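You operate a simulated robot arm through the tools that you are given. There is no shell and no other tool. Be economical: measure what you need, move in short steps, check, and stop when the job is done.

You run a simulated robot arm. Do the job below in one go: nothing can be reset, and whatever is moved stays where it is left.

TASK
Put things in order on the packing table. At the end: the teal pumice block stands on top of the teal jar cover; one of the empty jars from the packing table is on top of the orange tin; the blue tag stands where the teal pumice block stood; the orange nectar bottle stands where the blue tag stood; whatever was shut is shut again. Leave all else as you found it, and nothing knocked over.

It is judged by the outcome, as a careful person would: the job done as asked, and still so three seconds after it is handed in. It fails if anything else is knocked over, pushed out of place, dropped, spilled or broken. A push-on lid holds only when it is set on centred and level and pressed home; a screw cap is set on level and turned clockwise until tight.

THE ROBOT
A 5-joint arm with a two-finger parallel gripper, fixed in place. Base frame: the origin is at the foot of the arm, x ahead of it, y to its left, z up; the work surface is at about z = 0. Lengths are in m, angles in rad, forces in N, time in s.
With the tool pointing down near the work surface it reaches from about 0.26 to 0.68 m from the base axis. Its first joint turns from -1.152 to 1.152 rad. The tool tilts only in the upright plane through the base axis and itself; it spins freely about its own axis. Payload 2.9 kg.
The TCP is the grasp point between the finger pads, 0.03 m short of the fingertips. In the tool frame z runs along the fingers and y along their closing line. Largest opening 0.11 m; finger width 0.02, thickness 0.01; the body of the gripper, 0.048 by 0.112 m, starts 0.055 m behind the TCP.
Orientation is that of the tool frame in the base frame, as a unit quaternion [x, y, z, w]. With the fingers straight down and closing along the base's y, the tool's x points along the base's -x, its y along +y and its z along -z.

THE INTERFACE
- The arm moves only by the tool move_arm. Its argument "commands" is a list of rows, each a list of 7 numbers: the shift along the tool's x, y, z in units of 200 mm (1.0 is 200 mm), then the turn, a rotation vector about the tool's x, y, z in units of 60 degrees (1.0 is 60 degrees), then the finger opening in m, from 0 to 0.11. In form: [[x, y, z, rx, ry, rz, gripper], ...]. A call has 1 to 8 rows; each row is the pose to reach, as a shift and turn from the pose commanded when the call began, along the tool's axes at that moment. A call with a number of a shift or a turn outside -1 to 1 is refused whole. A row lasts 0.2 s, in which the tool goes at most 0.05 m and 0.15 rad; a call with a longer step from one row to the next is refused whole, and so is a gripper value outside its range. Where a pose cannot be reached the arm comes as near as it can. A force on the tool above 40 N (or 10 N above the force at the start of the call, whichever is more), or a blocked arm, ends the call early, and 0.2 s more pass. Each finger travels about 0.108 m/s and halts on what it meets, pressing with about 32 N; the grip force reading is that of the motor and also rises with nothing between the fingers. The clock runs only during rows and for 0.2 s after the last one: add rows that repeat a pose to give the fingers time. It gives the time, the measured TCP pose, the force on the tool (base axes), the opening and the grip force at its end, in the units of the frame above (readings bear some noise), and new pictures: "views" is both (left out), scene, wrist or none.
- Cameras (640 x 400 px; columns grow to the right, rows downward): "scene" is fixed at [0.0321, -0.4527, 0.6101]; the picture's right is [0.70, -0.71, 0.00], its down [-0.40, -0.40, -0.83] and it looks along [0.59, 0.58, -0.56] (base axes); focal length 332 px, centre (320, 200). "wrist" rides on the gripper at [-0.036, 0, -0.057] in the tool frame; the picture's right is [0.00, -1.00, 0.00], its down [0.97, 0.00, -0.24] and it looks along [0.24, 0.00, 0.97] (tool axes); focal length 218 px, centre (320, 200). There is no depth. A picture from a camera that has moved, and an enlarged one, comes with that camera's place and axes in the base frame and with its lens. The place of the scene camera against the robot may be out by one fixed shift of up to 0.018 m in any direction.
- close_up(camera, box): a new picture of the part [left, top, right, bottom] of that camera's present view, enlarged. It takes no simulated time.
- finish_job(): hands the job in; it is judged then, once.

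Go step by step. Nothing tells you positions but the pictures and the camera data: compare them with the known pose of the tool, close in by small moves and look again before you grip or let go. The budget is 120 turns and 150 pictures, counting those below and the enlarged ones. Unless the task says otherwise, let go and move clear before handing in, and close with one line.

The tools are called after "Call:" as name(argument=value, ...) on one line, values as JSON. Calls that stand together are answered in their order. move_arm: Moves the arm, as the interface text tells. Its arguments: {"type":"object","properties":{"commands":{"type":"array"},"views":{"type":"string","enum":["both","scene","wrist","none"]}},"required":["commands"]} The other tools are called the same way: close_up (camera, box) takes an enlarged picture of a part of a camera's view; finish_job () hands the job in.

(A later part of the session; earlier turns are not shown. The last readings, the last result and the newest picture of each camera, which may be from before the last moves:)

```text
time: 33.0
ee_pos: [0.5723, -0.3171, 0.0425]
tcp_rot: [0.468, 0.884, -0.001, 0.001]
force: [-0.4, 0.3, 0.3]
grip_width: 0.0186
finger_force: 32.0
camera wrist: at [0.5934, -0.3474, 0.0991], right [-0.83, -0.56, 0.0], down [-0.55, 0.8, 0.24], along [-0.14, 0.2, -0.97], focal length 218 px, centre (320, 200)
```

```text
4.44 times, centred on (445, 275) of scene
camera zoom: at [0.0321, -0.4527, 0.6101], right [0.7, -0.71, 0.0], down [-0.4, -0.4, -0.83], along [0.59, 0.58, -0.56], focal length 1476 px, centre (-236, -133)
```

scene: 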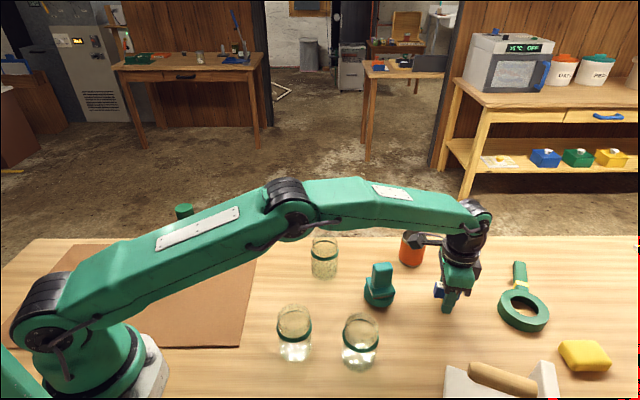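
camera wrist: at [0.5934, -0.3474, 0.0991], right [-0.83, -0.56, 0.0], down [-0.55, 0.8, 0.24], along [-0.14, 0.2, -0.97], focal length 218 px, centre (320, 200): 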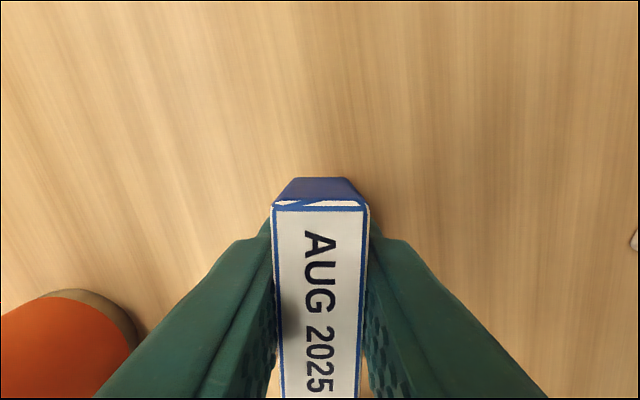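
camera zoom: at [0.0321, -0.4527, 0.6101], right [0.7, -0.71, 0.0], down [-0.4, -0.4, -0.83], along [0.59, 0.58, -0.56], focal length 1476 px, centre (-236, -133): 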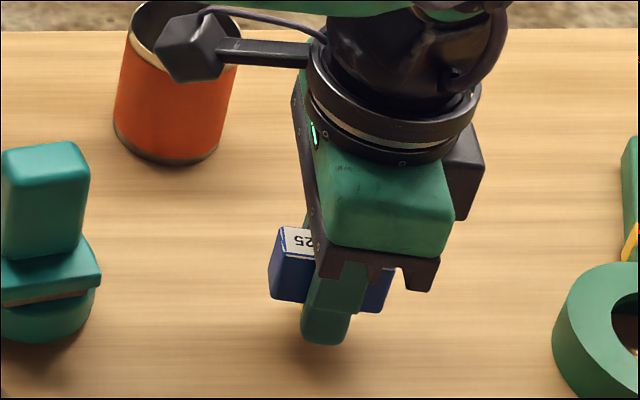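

Gripped. Lifting slowly.

Call:
move_arm(commands=[[0, 0, -0.01, 0, 0, 0, 0.0], [0, 0, -0.03, 0, 0, 0, 0.0], [0, 0, -0.07, 0, 0, 0, 0.0], [0, 0, -0.13, 0, 0, 0, 0.0], [0, 0, -0.21, 0, 0, 0, 0.0], [0, 0, -0.29, 0, 0, 0, 0.0], [0, 0, -0.36, 0, 0, 0, 0.0], [0, 0, -0.4, 0, 0, 0, 0.0]], views="both")

Call:
close_up(camera="scene", box=[400, 200, 490, 310])

```text
time: 34.8
ee_pos: [0.5728, -0.3183, 0.1239]
tcp_rot: [0.469, 0.883, 0.0, 0.0]
force: [-0.6, 0.3, -0.1]
grip_width: 0.0188
finger_force: 32.1
camera wrist: at [0.5935, -0.3475, 0.1796], right [-0.83, -0.56, 0.0], down [-0.55, 0.8, 0.24], along [-0.13, 0.2, -0.97], focal length 218 px, centre (320, 200)
```

scene: 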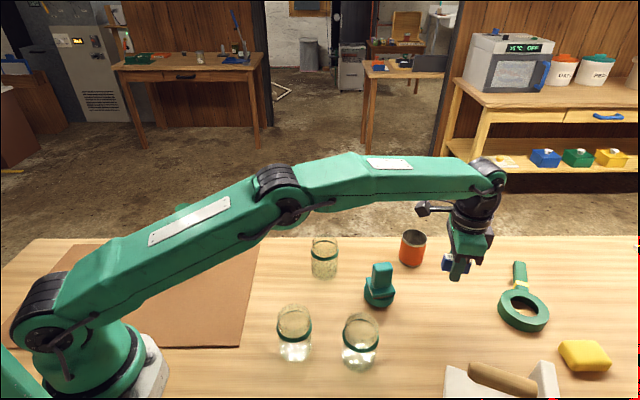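
wrist: 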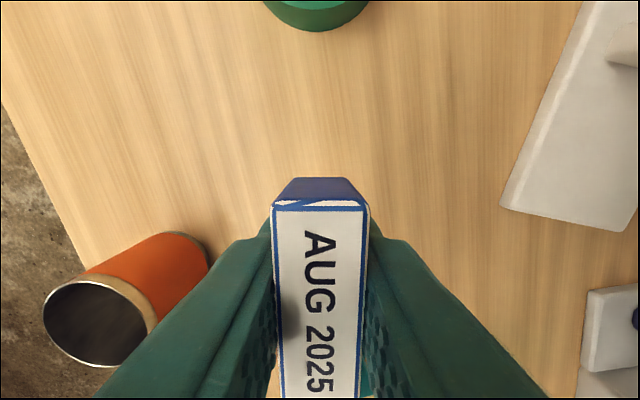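

```text
3.64 times, centred on (445, 255) of scene
camera zoom: at [0.0321, -0.4527, 0.6101], right [0.7, -0.71, 0.0], down [-0.4, -0.4, -0.83], along [0.59, 0.58, -0.56], focal length 1207 px, centre (-134, 0)
```

zoom: 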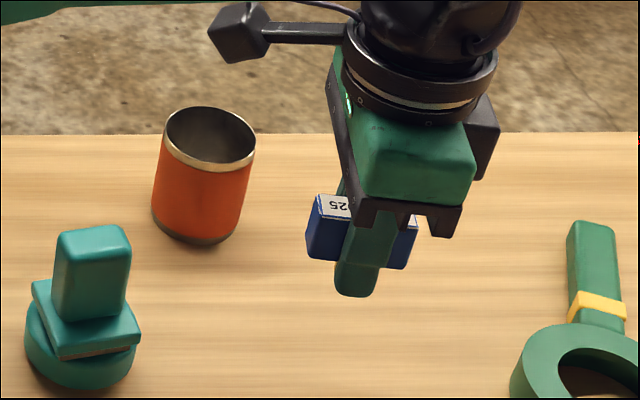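

Held well. Raise to z≈0.20 and carry it to the block's old spot, in several gentle calls.

Call:
move_arm(commands=[[0, 0, -0.05, 0, 0, 0, 0.0], [0, 0, -0.14, 0, 0, 0, 0.0], [0, 0, -0.24, 0, 0, 0, 0.0], [0.04, -0.004, -0.33, 0, 0, 0, 0.0], [0.12, -0.011, -0.38, 0, 0, 0, 0.0], [0.24, -0.022, -0.38, 0, 0, 0, 0.0], [0.36, -0.033, -0.38, 0, 0, 0, 0.0], [0.48, -0.044, -0.38, 0, 0, 0, 0.0]], views="none")

Call:
move_arm(commands=[[0.12, -0.011, 0, 0, 0, 0, 0.0], [0.25, -0.023, 0, 0, 0, 0, 0.0], [0.38, -0.035, 0, 0, 0, 0, 0.0], [0.51, -0.047, 0, 0, 0, 0, 0.0], [0.64, -0.059, 0, 0, 0, 0, 0.0], [0.77, -0.071, 0, 0, 0, 0, 0.0], [0.88, -0.081, 0, 0, 0, 0, 0.0], [0.98, -0.09, 0, 0, 0, 0, 0.0]], views="none")

Call:
move_arm(commands=[[0.12, -0.011, 0, 0, 0, 0, 0.0], [0.23, -0.021, 0, 0, 0, 0, 0.0], [0.34, -0.031, 0, 0, 0, 0, 0.0], [0.42, -0.039, 0, 0, 0, 0, 0.0], [0.48, -0.044, 0, 0, 0, 0, 0.0], [0.53, -0.049, 0, 0, 0, 0, 0.0], [0.53, -0.049, 0, 0, 0, 0, 0.0]], views="both")

```text
time: 36.6
ee_pos: [0.5115, -0.2435, 0.199]
tcp_rot: [0.467, 0.884, -0.001, 0.0]
force: [-0.4, 0.5, 0.2]
grip_width: 0.0189
finger_force: 31.6
```

```text
time: 38.4
ee_pos: [0.3879, -0.0912, 0.1977]
tcp_rot: [0.467, 0.884, 0.0, 0.0]
force: [0.4, 1.1, -0.6]
grip_width: 0.0192
finger_force: 31.4
```

```text
time: 40.0
ee_pos: [0.3191, -0.0086, 0.1994]
tcp_rot: [0.468, 0.884, 0.0, 0.0]
force: [1.2, -0.5, -0.3]
grip_width: 0.0186
finger_force: 31.8
camera wrist: at [0.3399, -0.0385, 0.2554], right [-0.83, -0.56, 0.0], down [-0.55, 0.8, 0.24], along [-0.13, 0.2, -0.97], focal length 218 px, centre (320, 200)
```

scene: 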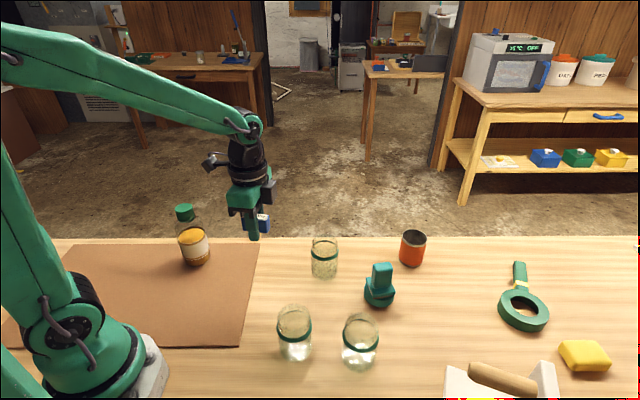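
wrist: 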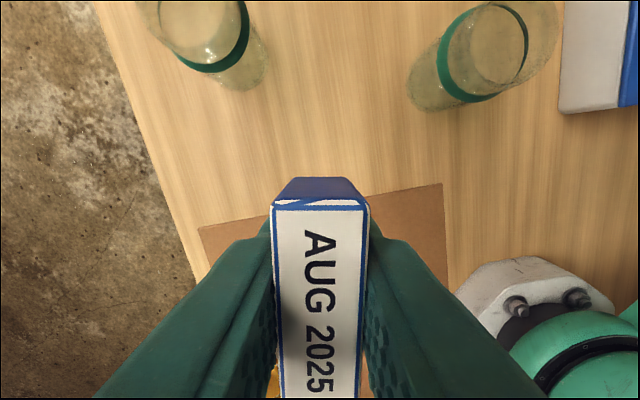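

Over the spot. Descend to about 1 cm above the table.

Call:
move_arm(commands=[[0.002, 0, 0.08, 0, 0, 0, 0.0], [0.002, 0, 0.2, 0, 0, 0, 0.0], [0.002, 0, 0.33, 0, 0, 0, 0.0], [0.002, 0, 0.46, 0, 0, 0, 0.0], [0.002, 0, 0.58, 0, 0, 0, 0.0], [0.002, 0, 0.67, 0, 0, 0, 0.0], [0.002, 0, 0.73, 0, 0, 0, 0.0], [0.002, 0, 0.73, 0, 0, 0, 0.0]], views="wrist")

Call:
close_up(camera="scene", box=[220, 230, 310, 320])

```text
time: 41.8
ee_pos: [0.3193, -0.0091, 0.0523]
tcp_rot: [0.467, 0.884, 0.0, 0.0]
force: [-0.8, -0.3, -0.7]
grip_width: 0.0188
finger_force: 32.0
camera wrist: at [0.3398, -0.0385, 0.1089], right [-0.83, -0.56, 0.0], down [-0.55, 0.8, 0.24], along [-0.13, 0.2, -0.97], focal length 218 px, centre (320, 200)
```

wrist: 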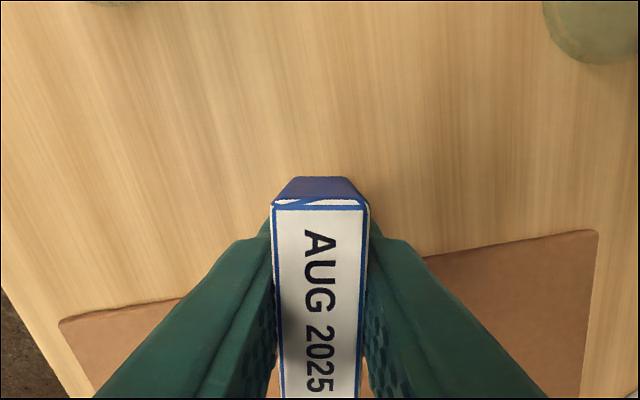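

```text
4.44 times, centred on (265, 275) of scene
camera zoom: at [0.0321, -0.4527, 0.6101], right [0.7, -0.71, 0.0], down [-0.4, -0.4, -0.83], along [0.59, 0.58, -0.56], focal length 1476 px, centre (564, -133)
```

zoom: 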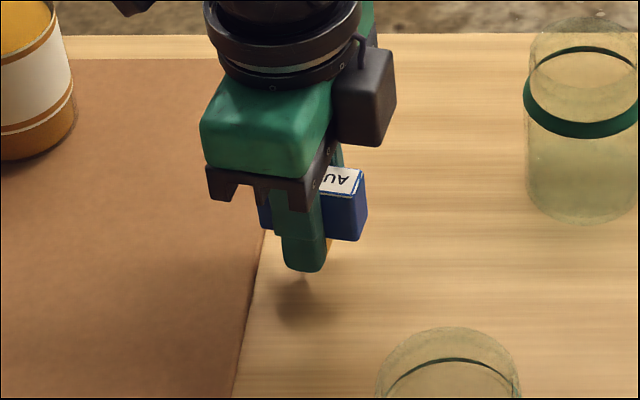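

Clear of the mat by 3.5 cm. Lower in millimetre steps, watching the force.

Call:
move_arm(commands=[[0, 0, 0.01, 0, 0, 0, 0.0], [0, 0, 0.02, 0, 0, 0, 0.0], [0, 0, 0.03, 0, 0, 0, 0.0], [0, 0, 0.04, 0, 0, 0, 0.0], [0, 0, 0.04, 0, 0, 0, 0.0]], views="none")

Call:
move_arm(commands=[[0, 0, 0.005, 0, 0, 0, 0.0], [0, 0, 0.005, 0, 0, 0, 0.0]], views="none")

Call:
move_arm(commands=[[0, 0, 0.004, 0, 0, 0, 0.0], [0, 0, 0.004, 0, 0, 0, 0.0]], views="none")

Call:
close_up(camera="scene", box=[240, 245, 290, 300])

```text
time: 43.0
ee_pos: [0.3196, -0.0086, 0.0444]
tcp_rot: [0.468, 0.883, 0.0, 0.0]
force: [0.2, 0.5, -0.8]
grip_width: 0.0188
finger_force: 32.3
```

```text
time: 43.6
ee_pos: [0.3201, -0.0089, 0.0442]
tcp_rot: [0.468, 0.883, 0.0, 0.0]
force: [-0.3, 0.1, 0.3]
grip_width: 0.0187
finger_force: 31.6
```

```text
time: 44.2
ee_pos: [0.319, -0.0095, 0.0428]
tcp_rot: [0.468, 0.884, 0.0, 0.0]
force: [-0.7, -0.5, -0.1]
grip_width: 0.0188
finger_force: 31.6
```

```text
7.27 times, centred on (265, 272) of scene
camera zoom: at [0.0321, -0.4527, 0.6101], right [0.7, -0.71, 0.0], down [-0.4, -0.4, -0.83], along [0.59, 0.58, -0.56], focal length 2414 px, centre (720, -327)
```

zoom: 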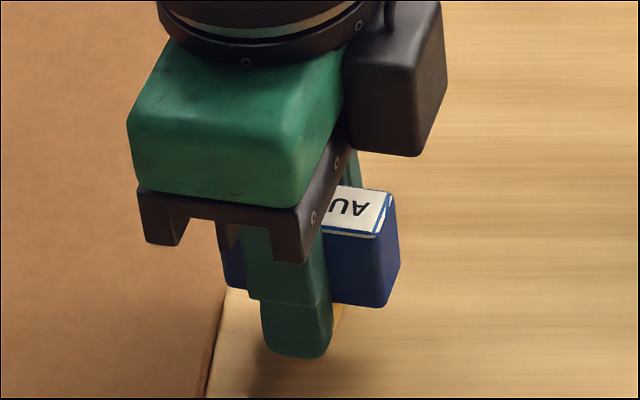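

Close to contact; a few more half-millimetre steps.

Call:
move_arm(commands=[[0, 0, 0.003, 0, 0, 0, 0.0], [0, 0, 0.003, 0, 0, 0, 0.0]], views="none")

Call:
move_arm(commands=[[0, 0, 0.003, 0, 0, 0, 0.0], [0, 0, 0.003, 0, 0, 0, 0.0]], views="none")

Call:
move_arm(commands=[[0, 0, 0.003, 0, 0, 0, 0.0], [0, 0, 0.003, 0, 0, 0, 0.0]], views="none")

```text
time: 44.8
ee_pos: [0.3192, -0.0098, 0.0422]
tcp_rot: [0.468, 0.884, -0.001, 0.0]
force: [-1.6, -0.4, 9.7]
grip_width: 0.0189
finger_force: 32.1
```

```text
time: 45.4
ee_pos: [0.3188, -0.009, 0.0413]
tcp_rot: [0.467, 0.884, 0.001, 0.002]
force: [-3.1, 0.3, 20.1]
grip_width: 0.0191
finger_force: 31.6
```

```text
time: 46.0
ee_pos: [0.3199, -0.0094, 0.0407]
tcp_rot: [0.468, 0.884, 0.0, 0.001]
force: [-0.9, -1.4, 26.9]
grip_width: 0.0186
finger_force: 32.2
```

Contact. Ease back to near-zero force, then open slowly.

Call:
move_arm(commands=[[0, 0, -0.003, 0, 0, 0, 0.0], [0, 0, -0.006, 0, 0, 0, 0.0], [0, 0, -0.006, 0, 0, 0, 0.0]], views="none")

Call:
move_arm(commands=[[0, 0, 0, 0, 0, 0, 0.015], [0, 0, 0, 0, 0, 0, 0.019], [0, 0, 0, 0, 0, 0, 0.021], [0, 0, 0, 0, 0, 0, 0.024], [0, 0, 0, 0, 0, 0, 0.028], [0, 0, 0, 0, 0, 0, 0.034], [0, 0, 0, 0, 0, 0, 0.04], [0, 0, 0, 0, 0, 0, 0.05]], views="wrist")

```text
time: 46.8
ee_pos: [0.3188, -0.0084, 0.0412]
tcp_rot: [0.469, 0.883, 0.0, -0.001]
force: [1.9, 0.2, 2.9]
grip_width: 0.0185
finger_force: 32.4
```

```text
time: 48.6
ee_pos: [0.319, -0.0079, 0.0422]
tcp_rot: [0.468, 0.884, 0.0, 0.0]
force: [0.4, -0.1, 0.2]
grip_width: 0.0501
finger_force: 0.0
camera wrist: at [0.3395, -0.0385, 0.0987], right [-0.83, -0.56, 0.0], down [-0.55, 0.8, 0.24], along [-0.14, 0.2, -0.97], focal length 218 px, centre (320, 200)
```

wrist: 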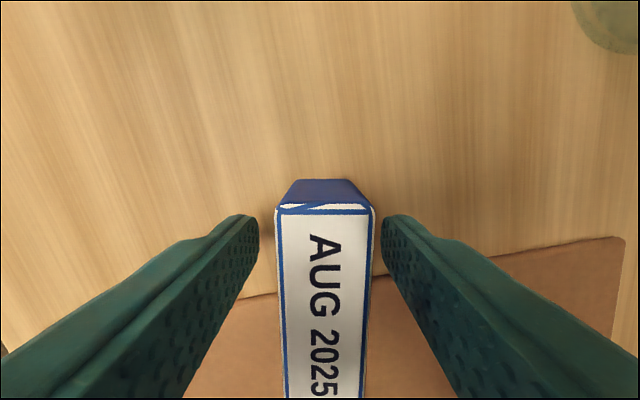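

It stands free. Rise straight up.

Call:
move_arm(commands=[[0, -0.004, 0, 0, 0, 0, 0.06], [0, -0.004, -0.06, 0, 0, 0, 0.06], [0, -0.004, -0.18, 0, 0, 0, 0.06], [0, -0.004, -0.38, 0, 0, 0, 0.06], [0, -0.004, -0.58, 0, 0, 0, 0.08], [0, -0.004, -0.78, 0, 0, 0, 0.1], [0, -0.004, -0.95, 0, 0, 0, 0.1]], views="both")

Call:
close_up(camera="scene", box=[150, 190, 310, 310])

```text
time: 50.2
ee_pos: [0.3192, -0.0078, 0.2316]
tcp_rot: [0.468, 0.884, 0.0, 0.001]
force: [0.1, 0.2, 0.6]
grip_width: 0.1
finger_force: 0.0
camera wrist: at [0.3389, -0.0379, 0.2883], right [-0.83, -0.56, 0.0], down [-0.55, 0.8, 0.24], along [-0.14, 0.2, -0.97], focal length 218 px, centre (320, 200)
```

scene: 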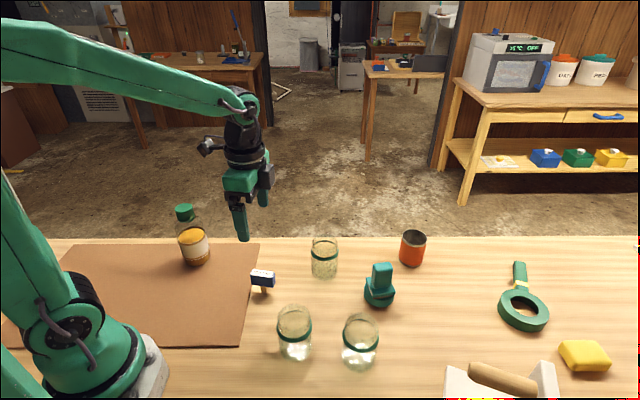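
wrist: 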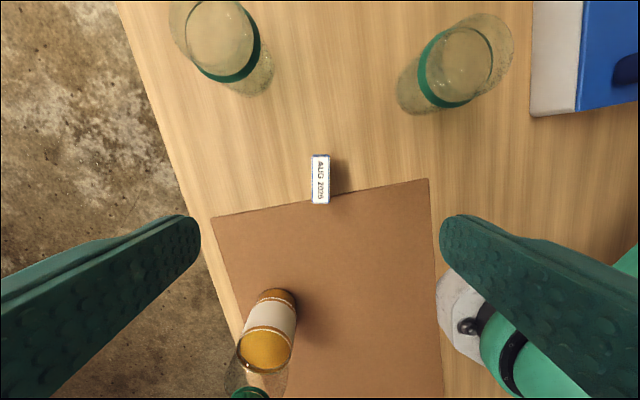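

```text
3.33 times, centred on (230, 250) of scene
camera zoom: at [0.0321, -0.4527, 0.6101], right [0.7, -0.71, 0.0], down [-0.4, -0.4, -0.83], along [0.59, 0.58, -0.56], focal length 1107 px, centre (620, 33)
```

zoom: 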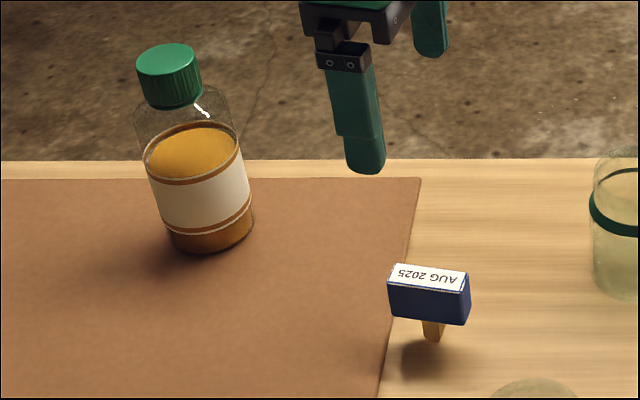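

The tag stands where the block was. Next, the bottle: move above it for measurement.

Call:
move_arm(commands=[[0.1, 0.035, -0.15, 0, 0, 0, 0.11], [0.28, 0.1, -0.28, 0, 0, 0, 0.11], [0.48, 0.17, -0.35, 0, 0, 0, 0.11], [0.68, 0.24, -0.35, 0, 0, 0, 0.11], [0.85, 0.3, -0.35, 0, 0, 0, 0.11], [0.85, 0.3, -0.35, 0, 0, 0, 0.11]], views="both")

```text
time: 51.6
ee_pos: [0.273, 0.1649, 0.3015]
tcp_rot: [0.467, 0.884, 0.0, -0.001]
force: [0.7, -0.1, 0.3]
grip_width: 0.1101
finger_force: 0.1
camera wrist: at [0.2928, 0.1354, 0.3586], right [-0.83, -0.56, 0.0], down [-0.55, 0.8, 0.24], along [-0.13, 0.2, -0.97], focal length 218 px, centre (320, 200)
```

scene: 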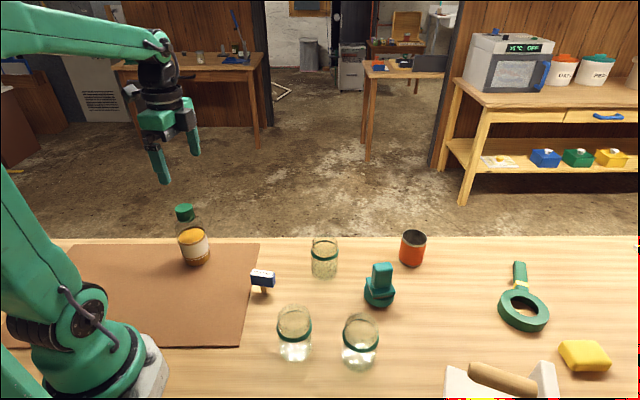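
wrist: 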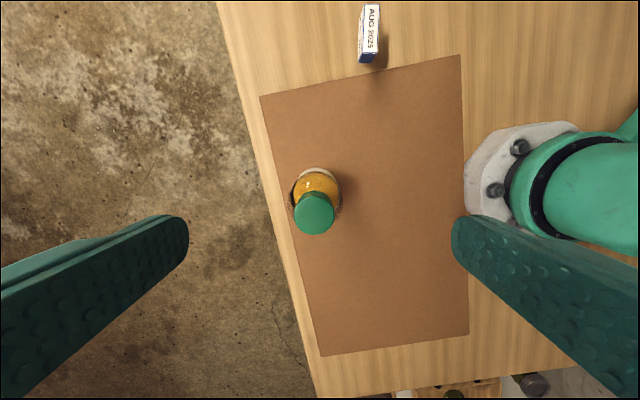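

Call:
close_up(camera="wrist", box=[260, 150, 380, 250])

Call:
close_up(camera="scene", box=[160, 195, 230, 275])

```text
4.00 times, centred on (320, 200) of wrist
camera zoom: at [0.2928, 0.1354, 0.3586], right [-0.83, -0.56, 0.0], down [-0.55, 0.8, 0.24], along [-0.13, 0.2, -0.97], focal length 873 px, centre (320, 200)
```

zoom: 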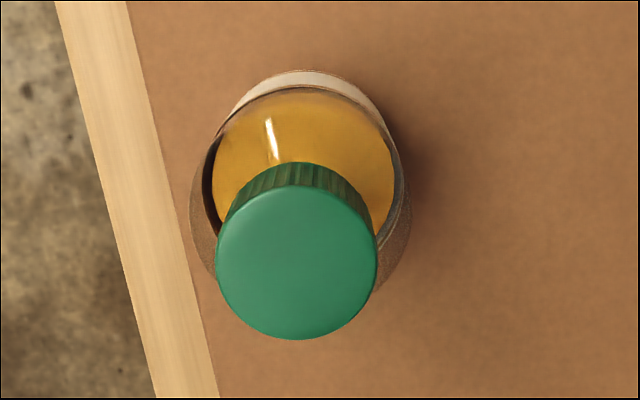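

```text
5.00 times, centred on (195, 235) of scene
camera zoom: at [0.0321, -0.4527, 0.6101], right [0.7, -0.71, 0.0], down [-0.4, -0.4, -0.83], along [0.59, 0.58, -0.56], focal length 1660 px, centre (945, 25)
```

zoom: 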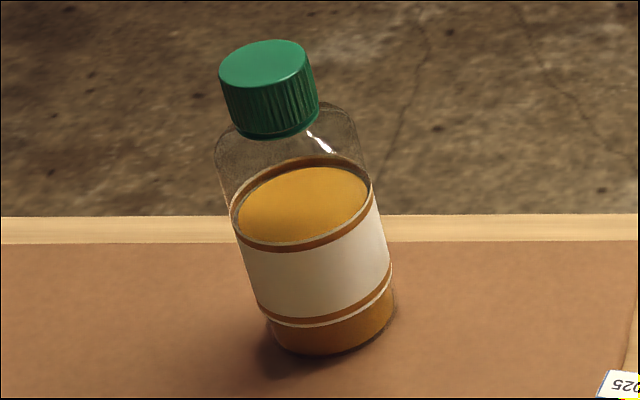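

Bottle: ~0.155 m tall, body ~68 mm diameter, at about (0.261, 0.193). I'll centre over it and lower partway to refine.

Call:
move_arm(commands=[[0.08, 0.015, 0.05, 0, 0, 0, 0.11], [0.15, 0.03, 0.2, 0, 0, 0, 0.11], [0.15, 0.03, 0.3, 0, 0, 0, 0.11], [0.15, 0.03, 0.3, 0, 0, 0, 0.11]], views="both")

Call:
close_up(camera="scene", box=[120, 140, 240, 280])

```text
time: 52.6
ee_pos: [0.2606, 0.1933, 0.2412]
tcp_rot: [0.468, 0.884, 0.0, 0.0]
force: [-0.9, 0.7, -0.5]
grip_width: 0.1099
finger_force: 0.1
camera wrist: at [0.2815, 0.163, 0.2981], right [-0.83, -0.56, 0.0], down [-0.55, 0.8, 0.24], along [-0.13, 0.2, -0.97], focal length 218 px, centre (320, 200)
```

scene: 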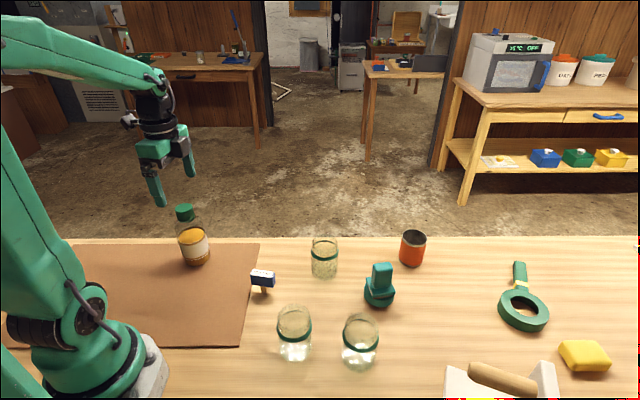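
wrist: 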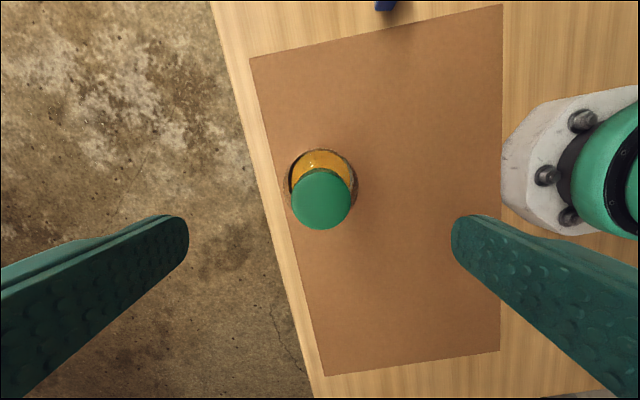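

```text
2.86 times, centred on (180, 210) of scene
camera zoom: at [0.0321, -0.4527, 0.6101], right [0.7, -0.71, 0.0], down [-0.4, -0.4, -0.83], along [0.59, 0.58, -0.56], focal length 948 px, centre (720, 171)
```

zoom: 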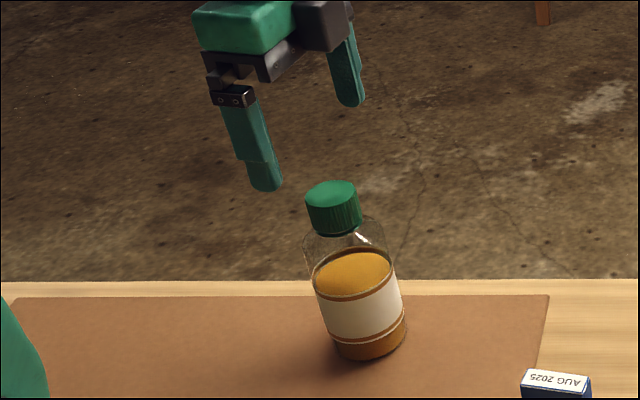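

Refined height ≈0.162 m, so I grip with the TCP at about 0.112 to keep the palm off the cap. Descending part way.

Call:
move_arm(commands=[[-0.015, -0.005, 0.12, 0, 0, 0, 0.11], [-0.015, -0.005, 0.25, 0, 0, 0, 0.11], [-0.015, -0.005, 0.38, 0, 0, 0, 0.11], [-0.015, -0.005, 0.5, 0, 0, 0, 0.11], [-0.015, -0.005, 0.58, 0, 0, 0, 0.11], [-0.015, -0.005, 0.58, 0, 0, 0, 0.11]], views="both")

Call:
close_up(camera="scene", box=[140, 170, 240, 280])

```text
time: 54.0
ee_pos: [0.2623, 0.1903, 0.1266]
tcp_rot: [0.468, 0.884, 0.0, 0.0]
force: [0.4, 0.8, -0.9]
grip_width: 0.1101
finger_force: 0.0
camera wrist: at [0.2823, 0.1602, 0.1828], right [-0.83, -0.56, 0.0], down [-0.55, 0.8, 0.24], along [-0.13, 0.2, -0.97], focal length 218 px, centre (320, 200)
```

scene: 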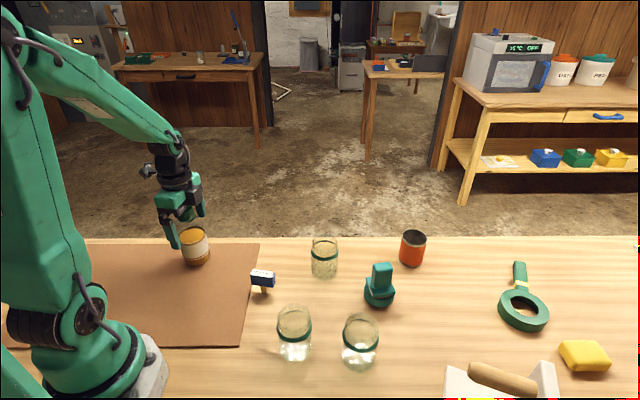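
wrist: 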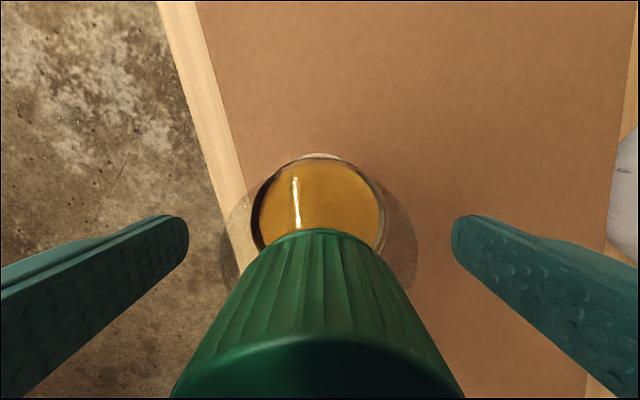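

```text
3.64 times, centred on (190, 225) of scene
camera zoom: at [0.0321, -0.4527, 0.6101], right [0.7, -0.71, 0.0], down [-0.4, -0.4, -0.83], along [0.59, 0.58, -0.56], focal length 1207 px, centre (793, 109)
```

zoom: 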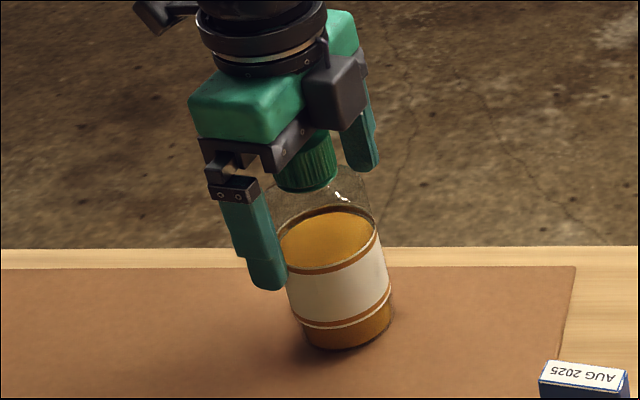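

The bottle is centred between the fingers. Lower to 0.112 and close.

Call:
move_arm(commands=[[0.012, 0, 0.03, 0, 0, 0, 0.1], [0.012, 0, 0.07, 0, 0, 0, 0.085], [0.012, 0, 0.07, 0, 0, 0, 0.075], [0.012, 0, 0.07, 0, 0, 0, 0.065], [0.012, 0, 0.07, 0, 0, 0, 0.04], [0.012, 0, 0.07, 0, 0, 0, 0.04]], views="wrist")

Call:
close_up(camera="scene", box=[140, 170, 240, 280])

```text
time: 55.4
ee_pos: [0.2605, 0.1911, 0.1123]
tcp_rot: [0.468, 0.884, 0.0, 0.0]
force: [-0.3, 0.4, -1.0]
grip_width: 0.0636
finger_force: 32.0
camera wrist: at [0.2807, 0.1624, 0.1689], right [-0.83, -0.56, 0.0], down [-0.55, 0.8, 0.24], along [-0.14, 0.2, -0.97], focal length 218 px, centre (320, 200)
```

wrist: 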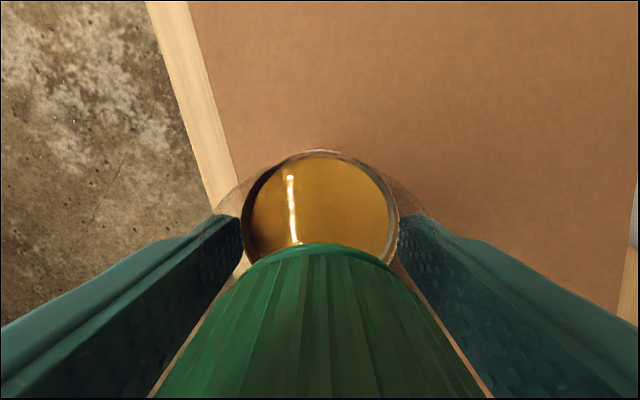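

```text
3.64 times, centred on (190, 225) of scene
camera zoom: at [0.0321, -0.4527, 0.6101], right [0.7, -0.71, 0.0], down [-0.4, -0.4, -0.83], along [0.59, 0.58, -0.56], focal length 1207 px, centre (793, 109)
```

zoom: 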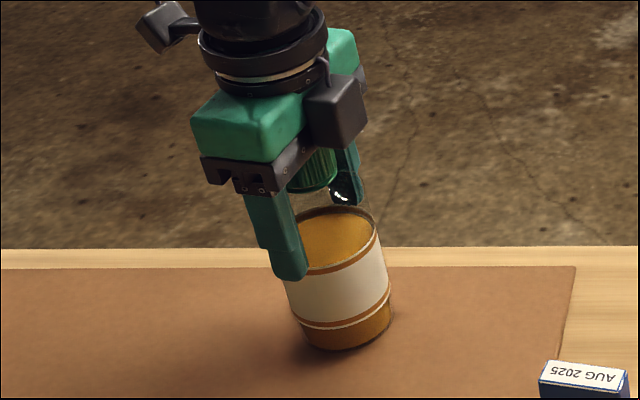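

Gripped at 63.6 mm. Lift slowly and watch for slip.

Call:
move_arm(commands=[[0, 0, -0.01, 0, 0, 0, 0.04], [0, 0, -0.02, 0, 0, 0, 0.04], [0, 0, -0.04, 0, 0, 0, 0.04], [0, 0, -0.06, 0, 0, 0, 0.04], [0, 0, -0.09, 0, 0, 0, 0.04], [0, 0, -0.11, 0, 0, 0, 0.04], [0, 0, -0.12, 0, 0, 0, 0.04]], views="wrist")

Call:
close_up(camera="scene", box=[140, 170, 240, 280])

```text
time: 57.0
ee_pos: [0.2607, 0.1909, 0.1371]
tcp_rot: [0.468, 0.884, 0.001, 0.001]
force: [-0.2, -0.2, -2.5]
grip_width: 0.0637
finger_force: 32.0
camera wrist: at [0.2809, 0.1625, 0.1928], right [-0.83, -0.56, 0.0], down [-0.55, 0.8, 0.24], along [-0.14, 0.2, -0.97], focal length 218 px, centre (320, 200)
```

wrist: 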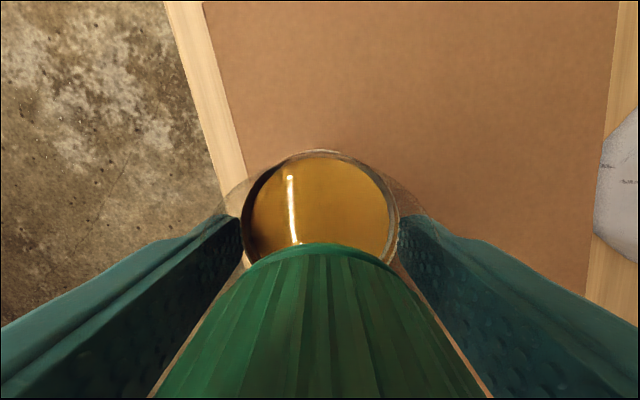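

```text
3.64 times, centred on (190, 225) of scene
camera zoom: at [0.0321, -0.4527, 0.6101], right [0.7, -0.71, 0.0], down [-0.4, -0.4, -0.83], along [0.59, 0.58, -0.56], focal length 1207 px, centre (793, 109)
```

zoom: 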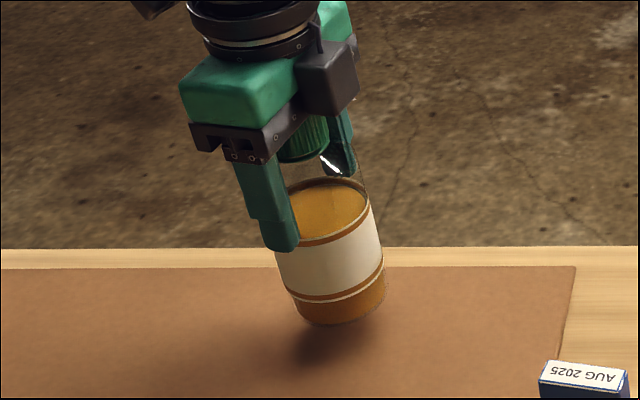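

Held firmly (~2.5 N). Raise to z≈0.27, then carry across to the tag's old spot.

Call:
move_arm(commands=[[0, 0, -0.04, 0, 0, 0, 0.04], [0, 0, -0.11, 0, 0, 0, 0.04], [0, 0, -0.21, 0, 0, 0, 0.04], [0, 0, -0.32, 0, 0, 0, 0.04], [0, 0, -0.43, 0, 0, 0, 0.04], [0, 0, -0.53, 0, 0, 0, 0.04], [-0.04, -0.002, -0.62, 0, 0, 0, 0.04], [-0.12, -0.005, -0.66, 0, 0, 0, 0.04]], views="none")

Call:
move_arm(commands=[[-0.11, -0.005, 0, 0, 0, 0, 0.04], [-0.23, -0.01, 0, 0, 0, 0, 0.04], [-0.35, -0.015, 0, 0, 0, 0, 0.04], [-0.47, -0.02, 0, 0, 0, 0, 0.04], [-0.59, -0.025, 0, 0, 0, 0, 0.04], [-0.71, -0.03, 0, 0, 0, 0, 0.04], [-0.83, -0.036, 0, 0, 0, 0, 0.04], [-0.95, -0.041, 0, 0, 0, 0, 0.04]], views="scene")

Call:
move_arm(commands=[[-0.12, -0.005, 0, 0, 0, 0, 0.04], [-0.24, -0.01, 0, 0, 0, 0, 0.04], [-0.36, -0.015, 0, 0, 0, 0, 0.04], [-0.48, -0.02, 0, 0, 0, 0, 0.04], [-0.6, -0.025, 0, 0, 0, 0, 0.04], [-0.72, -0.03, 0, 0, 0, 0, 0.04], [-0.84, -0.036, 0, 0, 0, 0, 0.04], [-0.95, -0.041, 0, 0, 0, 0, 0.04]], views="none")

```text
time: 58.8
ee_pos: [0.2731, 0.1704, 0.2679]
tcp_rot: [0.468, 0.884, 0.0, 0.0]
force: [0.3, -0.1, -3.2]
grip_width: 0.0634
finger_force: 32.0
```

```text
time: 60.6
ee_pos: [0.3723, 0.0092, 0.2686]
tcp_rot: [0.468, 0.883, 0.0, 0.0]
force: [-0.4, -0.6, -2.8]
grip_width: 0.0636
finger_force: 31.9
```

scene: 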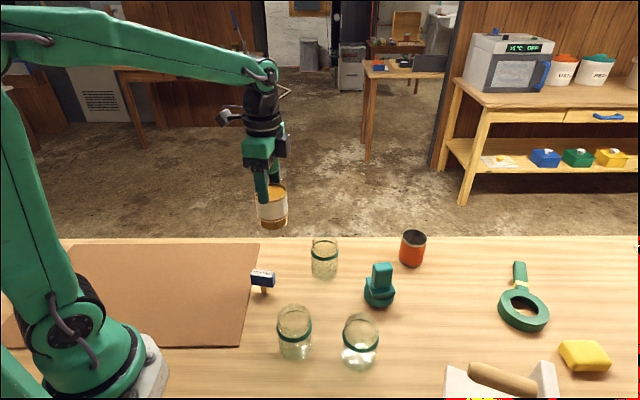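

```text
time: 62.4
ee_pos: [0.473, -0.1511, 0.2667]
tcp_rot: [0.468, 0.884, -0.001, 0.0]
force: [0.0, -0.3, -2.9]
grip_width: 0.0635
finger_force: 32.0
```

Continue to the target.

Call:
move_arm(commands=[[-0.13, -0.007, 0, 0, 0, 0, 0.04], [-0.27, -0.014, 0, 0, 0, 0, 0.04], [-0.41, -0.021, 0, 0, 0, 0, 0.04], [-0.55, -0.028, 0, 0, 0, 0, 0.04], [-0.69, -0.035, 0, 0, 0, 0, 0.04], [-0.82, -0.042, 0, 0, 0, 0, 0.04], [-0.92, -0.048, 0, 0, 0, 0, 0.04], [-0.97, -0.05, 0, 0, 0, 0, 0.04]], views="both")

```text
time: 64.2
ee_pos: [0.5582, -0.3036, 0.2637]
tcp_rot: [0.468, 0.884, 0.001, -0.001]
force: [0.0, -0.1, -2.7]
grip_width: 0.0635
finger_force: 31.8
out of reach, approached as far as the arm can: row 7, 8
camera wrist: at [0.5785, -0.3336, 0.3203], right [-0.83, -0.56, 0.0], down [-0.55, 0.8, 0.24], along [-0.14, 0.2, -0.97], focal length 218 px, centre (320, 200)
```

scene: 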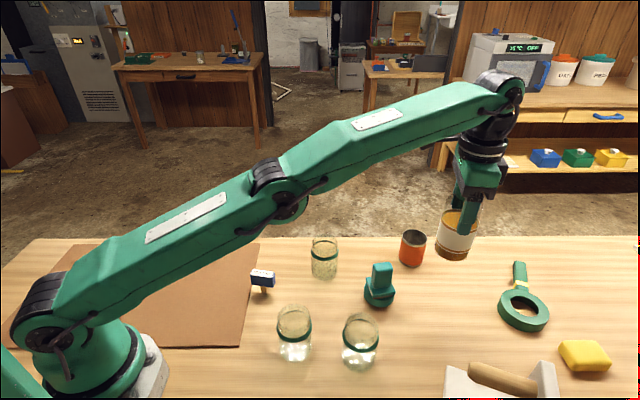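
wrist: 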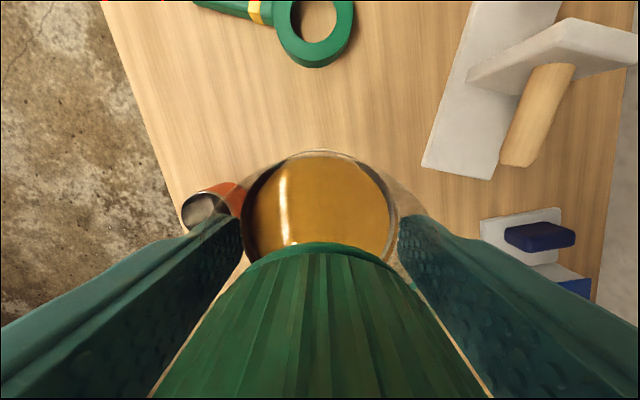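

At reach limit at this height; lower first (clear of neighbours), then extend.

Call:
move_arm(commands=[[0, 0, 0.06, 0, 0, 0, 0.04], [0, 0, 0.15, 0, 0, 0, 0.04], [0, 0, 0.25, 0, 0, 0, 0.04], [0, 0, 0.34, 0, 0, 0, 0.04], [0, 0, 0.4, 0, 0, 0, 0.04], [0, 0, 0.4, 0, 0, 0, 0.04]], views="none")

```text
time: 65.6
ee_pos: [0.5595, -0.3038, 0.1853]
tcp_rot: [0.467, 0.884, 0.0, 0.0]
force: [-0.5, -0.6, -2.3]
grip_width: 0.0635
finger_force: 32.0
```

Extend to the exact spot and lower to ~1.5 cm above the table.

Call:
move_arm(commands=[[-0.05, 0.009, 0, 0, 0, 0, 0.04], [-0.095, 0.018, 0.03, 0, 0, 0, 0.04], [-0.095, 0.018, 0.1, 0, 0, 0, 0.04], [-0.095, 0.018, 0.18, 0, 0, 0, 0.04], [-0.095, 0.018, 0.25, 0, 0, 0, 0.04], [-0.095, 0.018, 0.3, 0, 0, 0, 0.04], [-0.095, 0.018, 0.3, 0, 0, 0, 0.04]], views="both")

Call:
close_up(camera="scene", box=[390, 210, 510, 320])

```text
time: 67.2
ee_pos: [0.5724, -0.3178, 0.1239]
tcp_rot: [0.468, 0.884, 0.0, -0.001]
force: [0.1, 0.3, -2.6]
grip_width: 0.0636
finger_force: 31.9
camera wrist: at [0.5927, -0.3479, 0.1801], right [-0.83, -0.56, 0.0], down [-0.55, 0.8, 0.24], along [-0.14, 0.2, -0.97], focal length 218 px, centre (320, 200)
```

scene: 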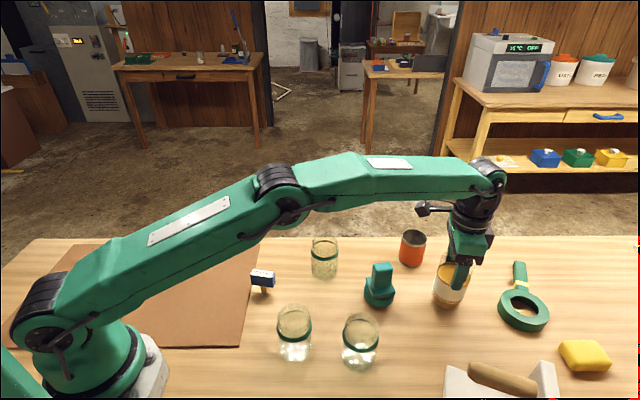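
wrist: 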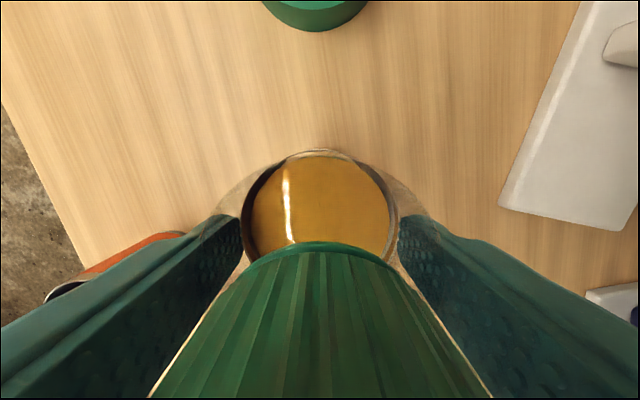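

```text
3.64 times, centred on (450, 265) of scene
camera zoom: at [0.0321, -0.4527, 0.6101], right [0.7, -0.71, 0.0], down [-0.4, -0.4, -0.83], along [0.59, 0.58, -0.56], focal length 1207 px, centre (-153, -36)
```

zoom: 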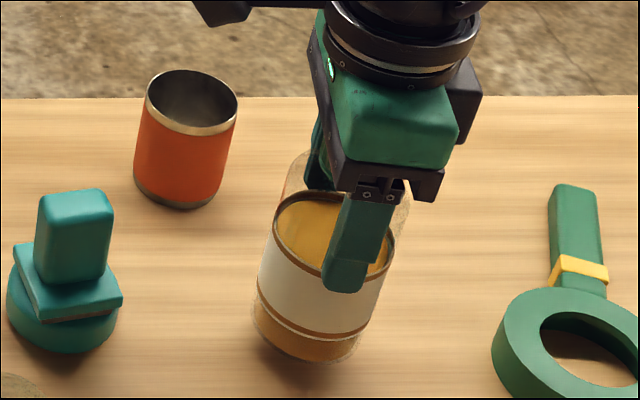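

Good placement. Lower gently to contact.

Call:
move_arm(commands=[[0, 0, 0.02, 0, 0, 0, 0.04], [0, 0, 0.04, 0, 0, 0, 0.04], [0, 0, 0.055, 0, 0, 0, 0.04], [0, 0, 0.06, 0, 0, 0, 0.04], [0, 0, 0.06, 0, 0, 0, 0.04]], views="none")

Call:
move_arm(commands=[[0, 0, 0.005, 0, 0, 0, 0.04], [0, 0, 0.005, 0, 0, 0, 0.04]], views="none")

Call:
move_arm(commands=[[0, 0, 0.005, 0, 0, 0, 0.04], [0, 0, 0.005, 0, 0, 0, 0.04]], views="none")

```text
time: 68.4
ee_pos: [0.5719, -0.3194, 0.112]
tcp_rot: [0.468, 0.884, -0.001, 0.0]
force: [-0.4, -0.5, -3.2]
grip_width: 0.0635
finger_force: 32.3
```

```text
time: 69.0
ee_pos: [0.573, -0.317, 0.1124]
tcp_rot: [0.469, 0.883, 0.0, 0.001]
force: [0.0, 0.6, -3.4]
grip_width: 0.0633
finger_force: 31.9
```

```text
time: 69.6
ee_pos: [0.5721, -0.3169, 0.1099]
tcp_rot: [0.469, 0.883, 0.0, 0.0]
force: [-0.2, 0.4, -3.0]
grip_width: 0.0633
finger_force: 32.1
```

Call:
move_arm(commands=[[0, 0, 0.004, 0, 0, 0, 0.04], [0, 0, 0.004, 0, 0, 0, 0.04]], views="none")

Call:
move_arm(commands=[[0, 0, 0.004, 0, 0, 0, 0.04], [0, 0, 0.004, 0, 0, 0, 0.04]], views="none")

Call:
close_up(camera="scene", box=[420, 240, 490, 320])

```text
time: 70.2
ee_pos: [0.5726, -0.3177, 0.1097]
tcp_rot: [0.468, 0.884, -0.001, 0.0]
force: [-0.2, -0.2, -2.3]
grip_width: 0.0632
finger_force: 31.9
```

```text
time: 70.8
ee_pos: [0.5736, -0.3171, 0.1082]
tcp_rot: [0.468, 0.884, 0.0, 0.0]
force: [-0.1, -0.3, -2.7]
grip_width: 0.0634
finger_force: 32.4
```

```text
5.00 times, centred on (455, 280) of scene
camera zoom: at [0.0321, -0.4527, 0.6101], right [0.7, -0.71, 0.0], down [-0.4, -0.4, -0.83], along [0.59, 0.58, -0.56], focal length 1660 px, centre (-355, -200)
```

zoom: 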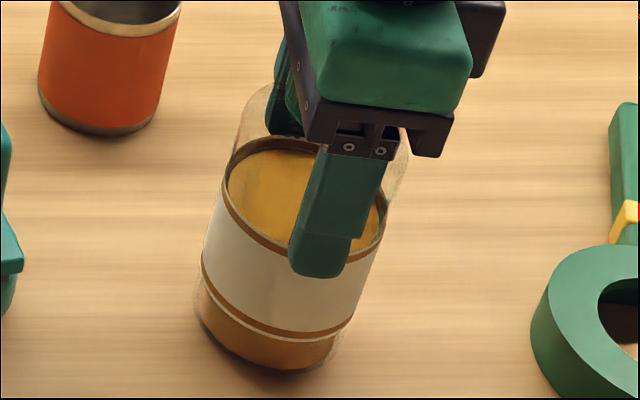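

Call:
move_arm(commands=[[0, 0, 0.005, 0, 0, 0, 0.04], [0, 0, 0.005, 0, 0, 0, 0.04]], views="none")

Call:
move_arm(commands=[[0, 0, 0.005, 0, 0, 0, 0.04], [0, 0, 0.005, 0, 0, 0, 0.04]], views="none")

Call:
move_arm(commands=[[0, 0, 0.005, 0, 0, 0, 0.04], [0, 0, 0.005, 0, 0, 0, 0.04]], views="none")

```text
time: 71.4
ee_pos: [0.5727, -0.3172, 0.1081]
tcp_rot: [0.468, 0.884, 0.0, 0.0]
force: [0.5, -1.2, -2.1]
grip_width: 0.0632
finger_force: 31.2
```

```text
time: 72.0
ee_pos: [0.5727, -0.3184, 0.1055]
tcp_rot: [0.469, 0.883, 0.001, 0.001]
force: [0.3, 0.7, -2.8]
grip_width: 0.0636
finger_force: 32.0
```

```text
time: 72.6
ee_pos: [0.5721, -0.3178, 0.1065]
tcp_rot: [0.468, 0.884, 0.0, 0.0]
force: [-2.5, 0.7, 4.2]
grip_width: 0.0636
finger_force: 32.2
```

Touchdown. Open gently here and rise straight up.

Call:
move_arm(commands=[[0, 0, 0, 0, 0, 0, 0.062], [0, 0, 0, 0, 0, 0, 0.066], [0, 0, 0, 0, 0, 0, 0.072], [0, 0, 0, 0, 0, 0, 0.085], [0, 0, 0, 0, 0, 0, 0.1], [0, 0, 0, 0, 0, 0, 0.105], [0, 0, 0, 0, 0, 0, 0.105]], views="wrist")

Call:
close_up(camera="scene", box=[420, 240, 490, 320])

```text
time: 74.2
ee_pos: [0.5728, -0.3186, 0.1051]
tcp_rot: [0.468, 0.884, -0.001, 0.001]
force: [-0.5, -0.2, -0.6]
grip_width: 0.1049
finger_force: 0.2
camera wrist: at [0.5929, -0.3474, 0.162], right [-0.83, -0.56, 0.0], down [-0.55, 0.8, 0.24], along [-0.14, 0.2, -0.97], focal length 218 px, centre (320, 200)
```

wrist: 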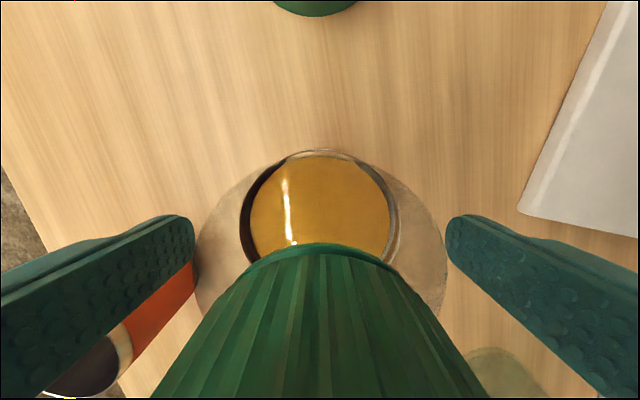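

```text
5.00 times, centred on (455, 280) of scene
camera zoom: at [0.0321, -0.4527, 0.6101], right [0.7, -0.71, 0.0], down [-0.4, -0.4, -0.83], along [0.59, 0.58, -0.56], focal length 1660 px, centre (-355, -200)
```

zoom: 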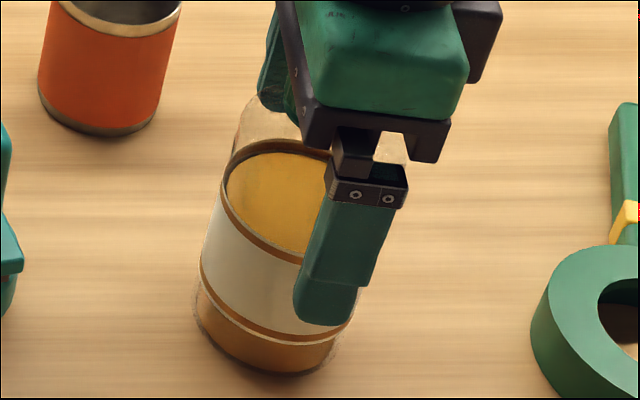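

Bottle stands free. Rise vertically to z≈0.21.

Call:
move_arm(commands=[[0, 0, -0.08, 0, 0, 0, 0.11], [0, 0, -0.22, 0, 0, 0, 0.11], [0, 0, -0.38, 0, 0, 0, 0.11], [0, 0, -0.52, 0, 0, 0, 0.11], [0, 0, -0.54, 0, 0, 0, 0.11]], views="both")

Call:
close_up(camera="scene", box=[300, 200, 500, 320])

```text
time: 75.4
ee_pos: [0.5717, -0.318, 0.2132]
tcp_rot: [0.469, 0.883, 0.0, 0.0]
force: [-0.6, -0.1, 0.3]
grip_width: 0.1101
finger_force: 0.0
camera wrist: at [0.5921, -0.3471, 0.2696], right [-0.83, -0.56, 0.0], down [-0.55, 0.8, 0.24], along [-0.13, 0.2, -0.97], focal length 218 px, centre (320, 200)
```

scene: 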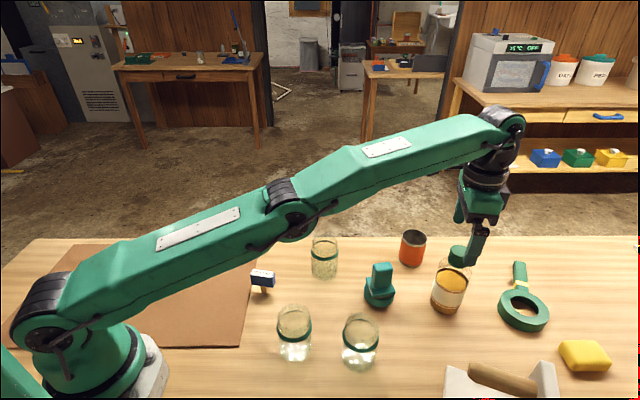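
wrist: 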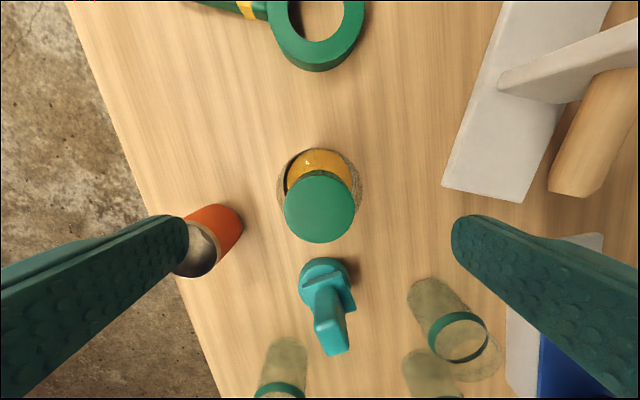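

```text
3.20 times, centred on (400, 260) of scene
camera zoom: at [0.0321, -0.4527, 0.6101], right [0.7, -0.71, 0.0], down [-0.4, -0.4, -0.83], along [0.59, 0.58, -0.56], focal length 1062 px, centre (64, 8)
```

zoom: 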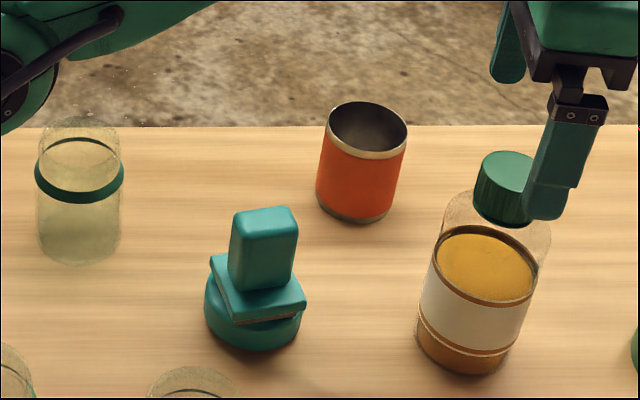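

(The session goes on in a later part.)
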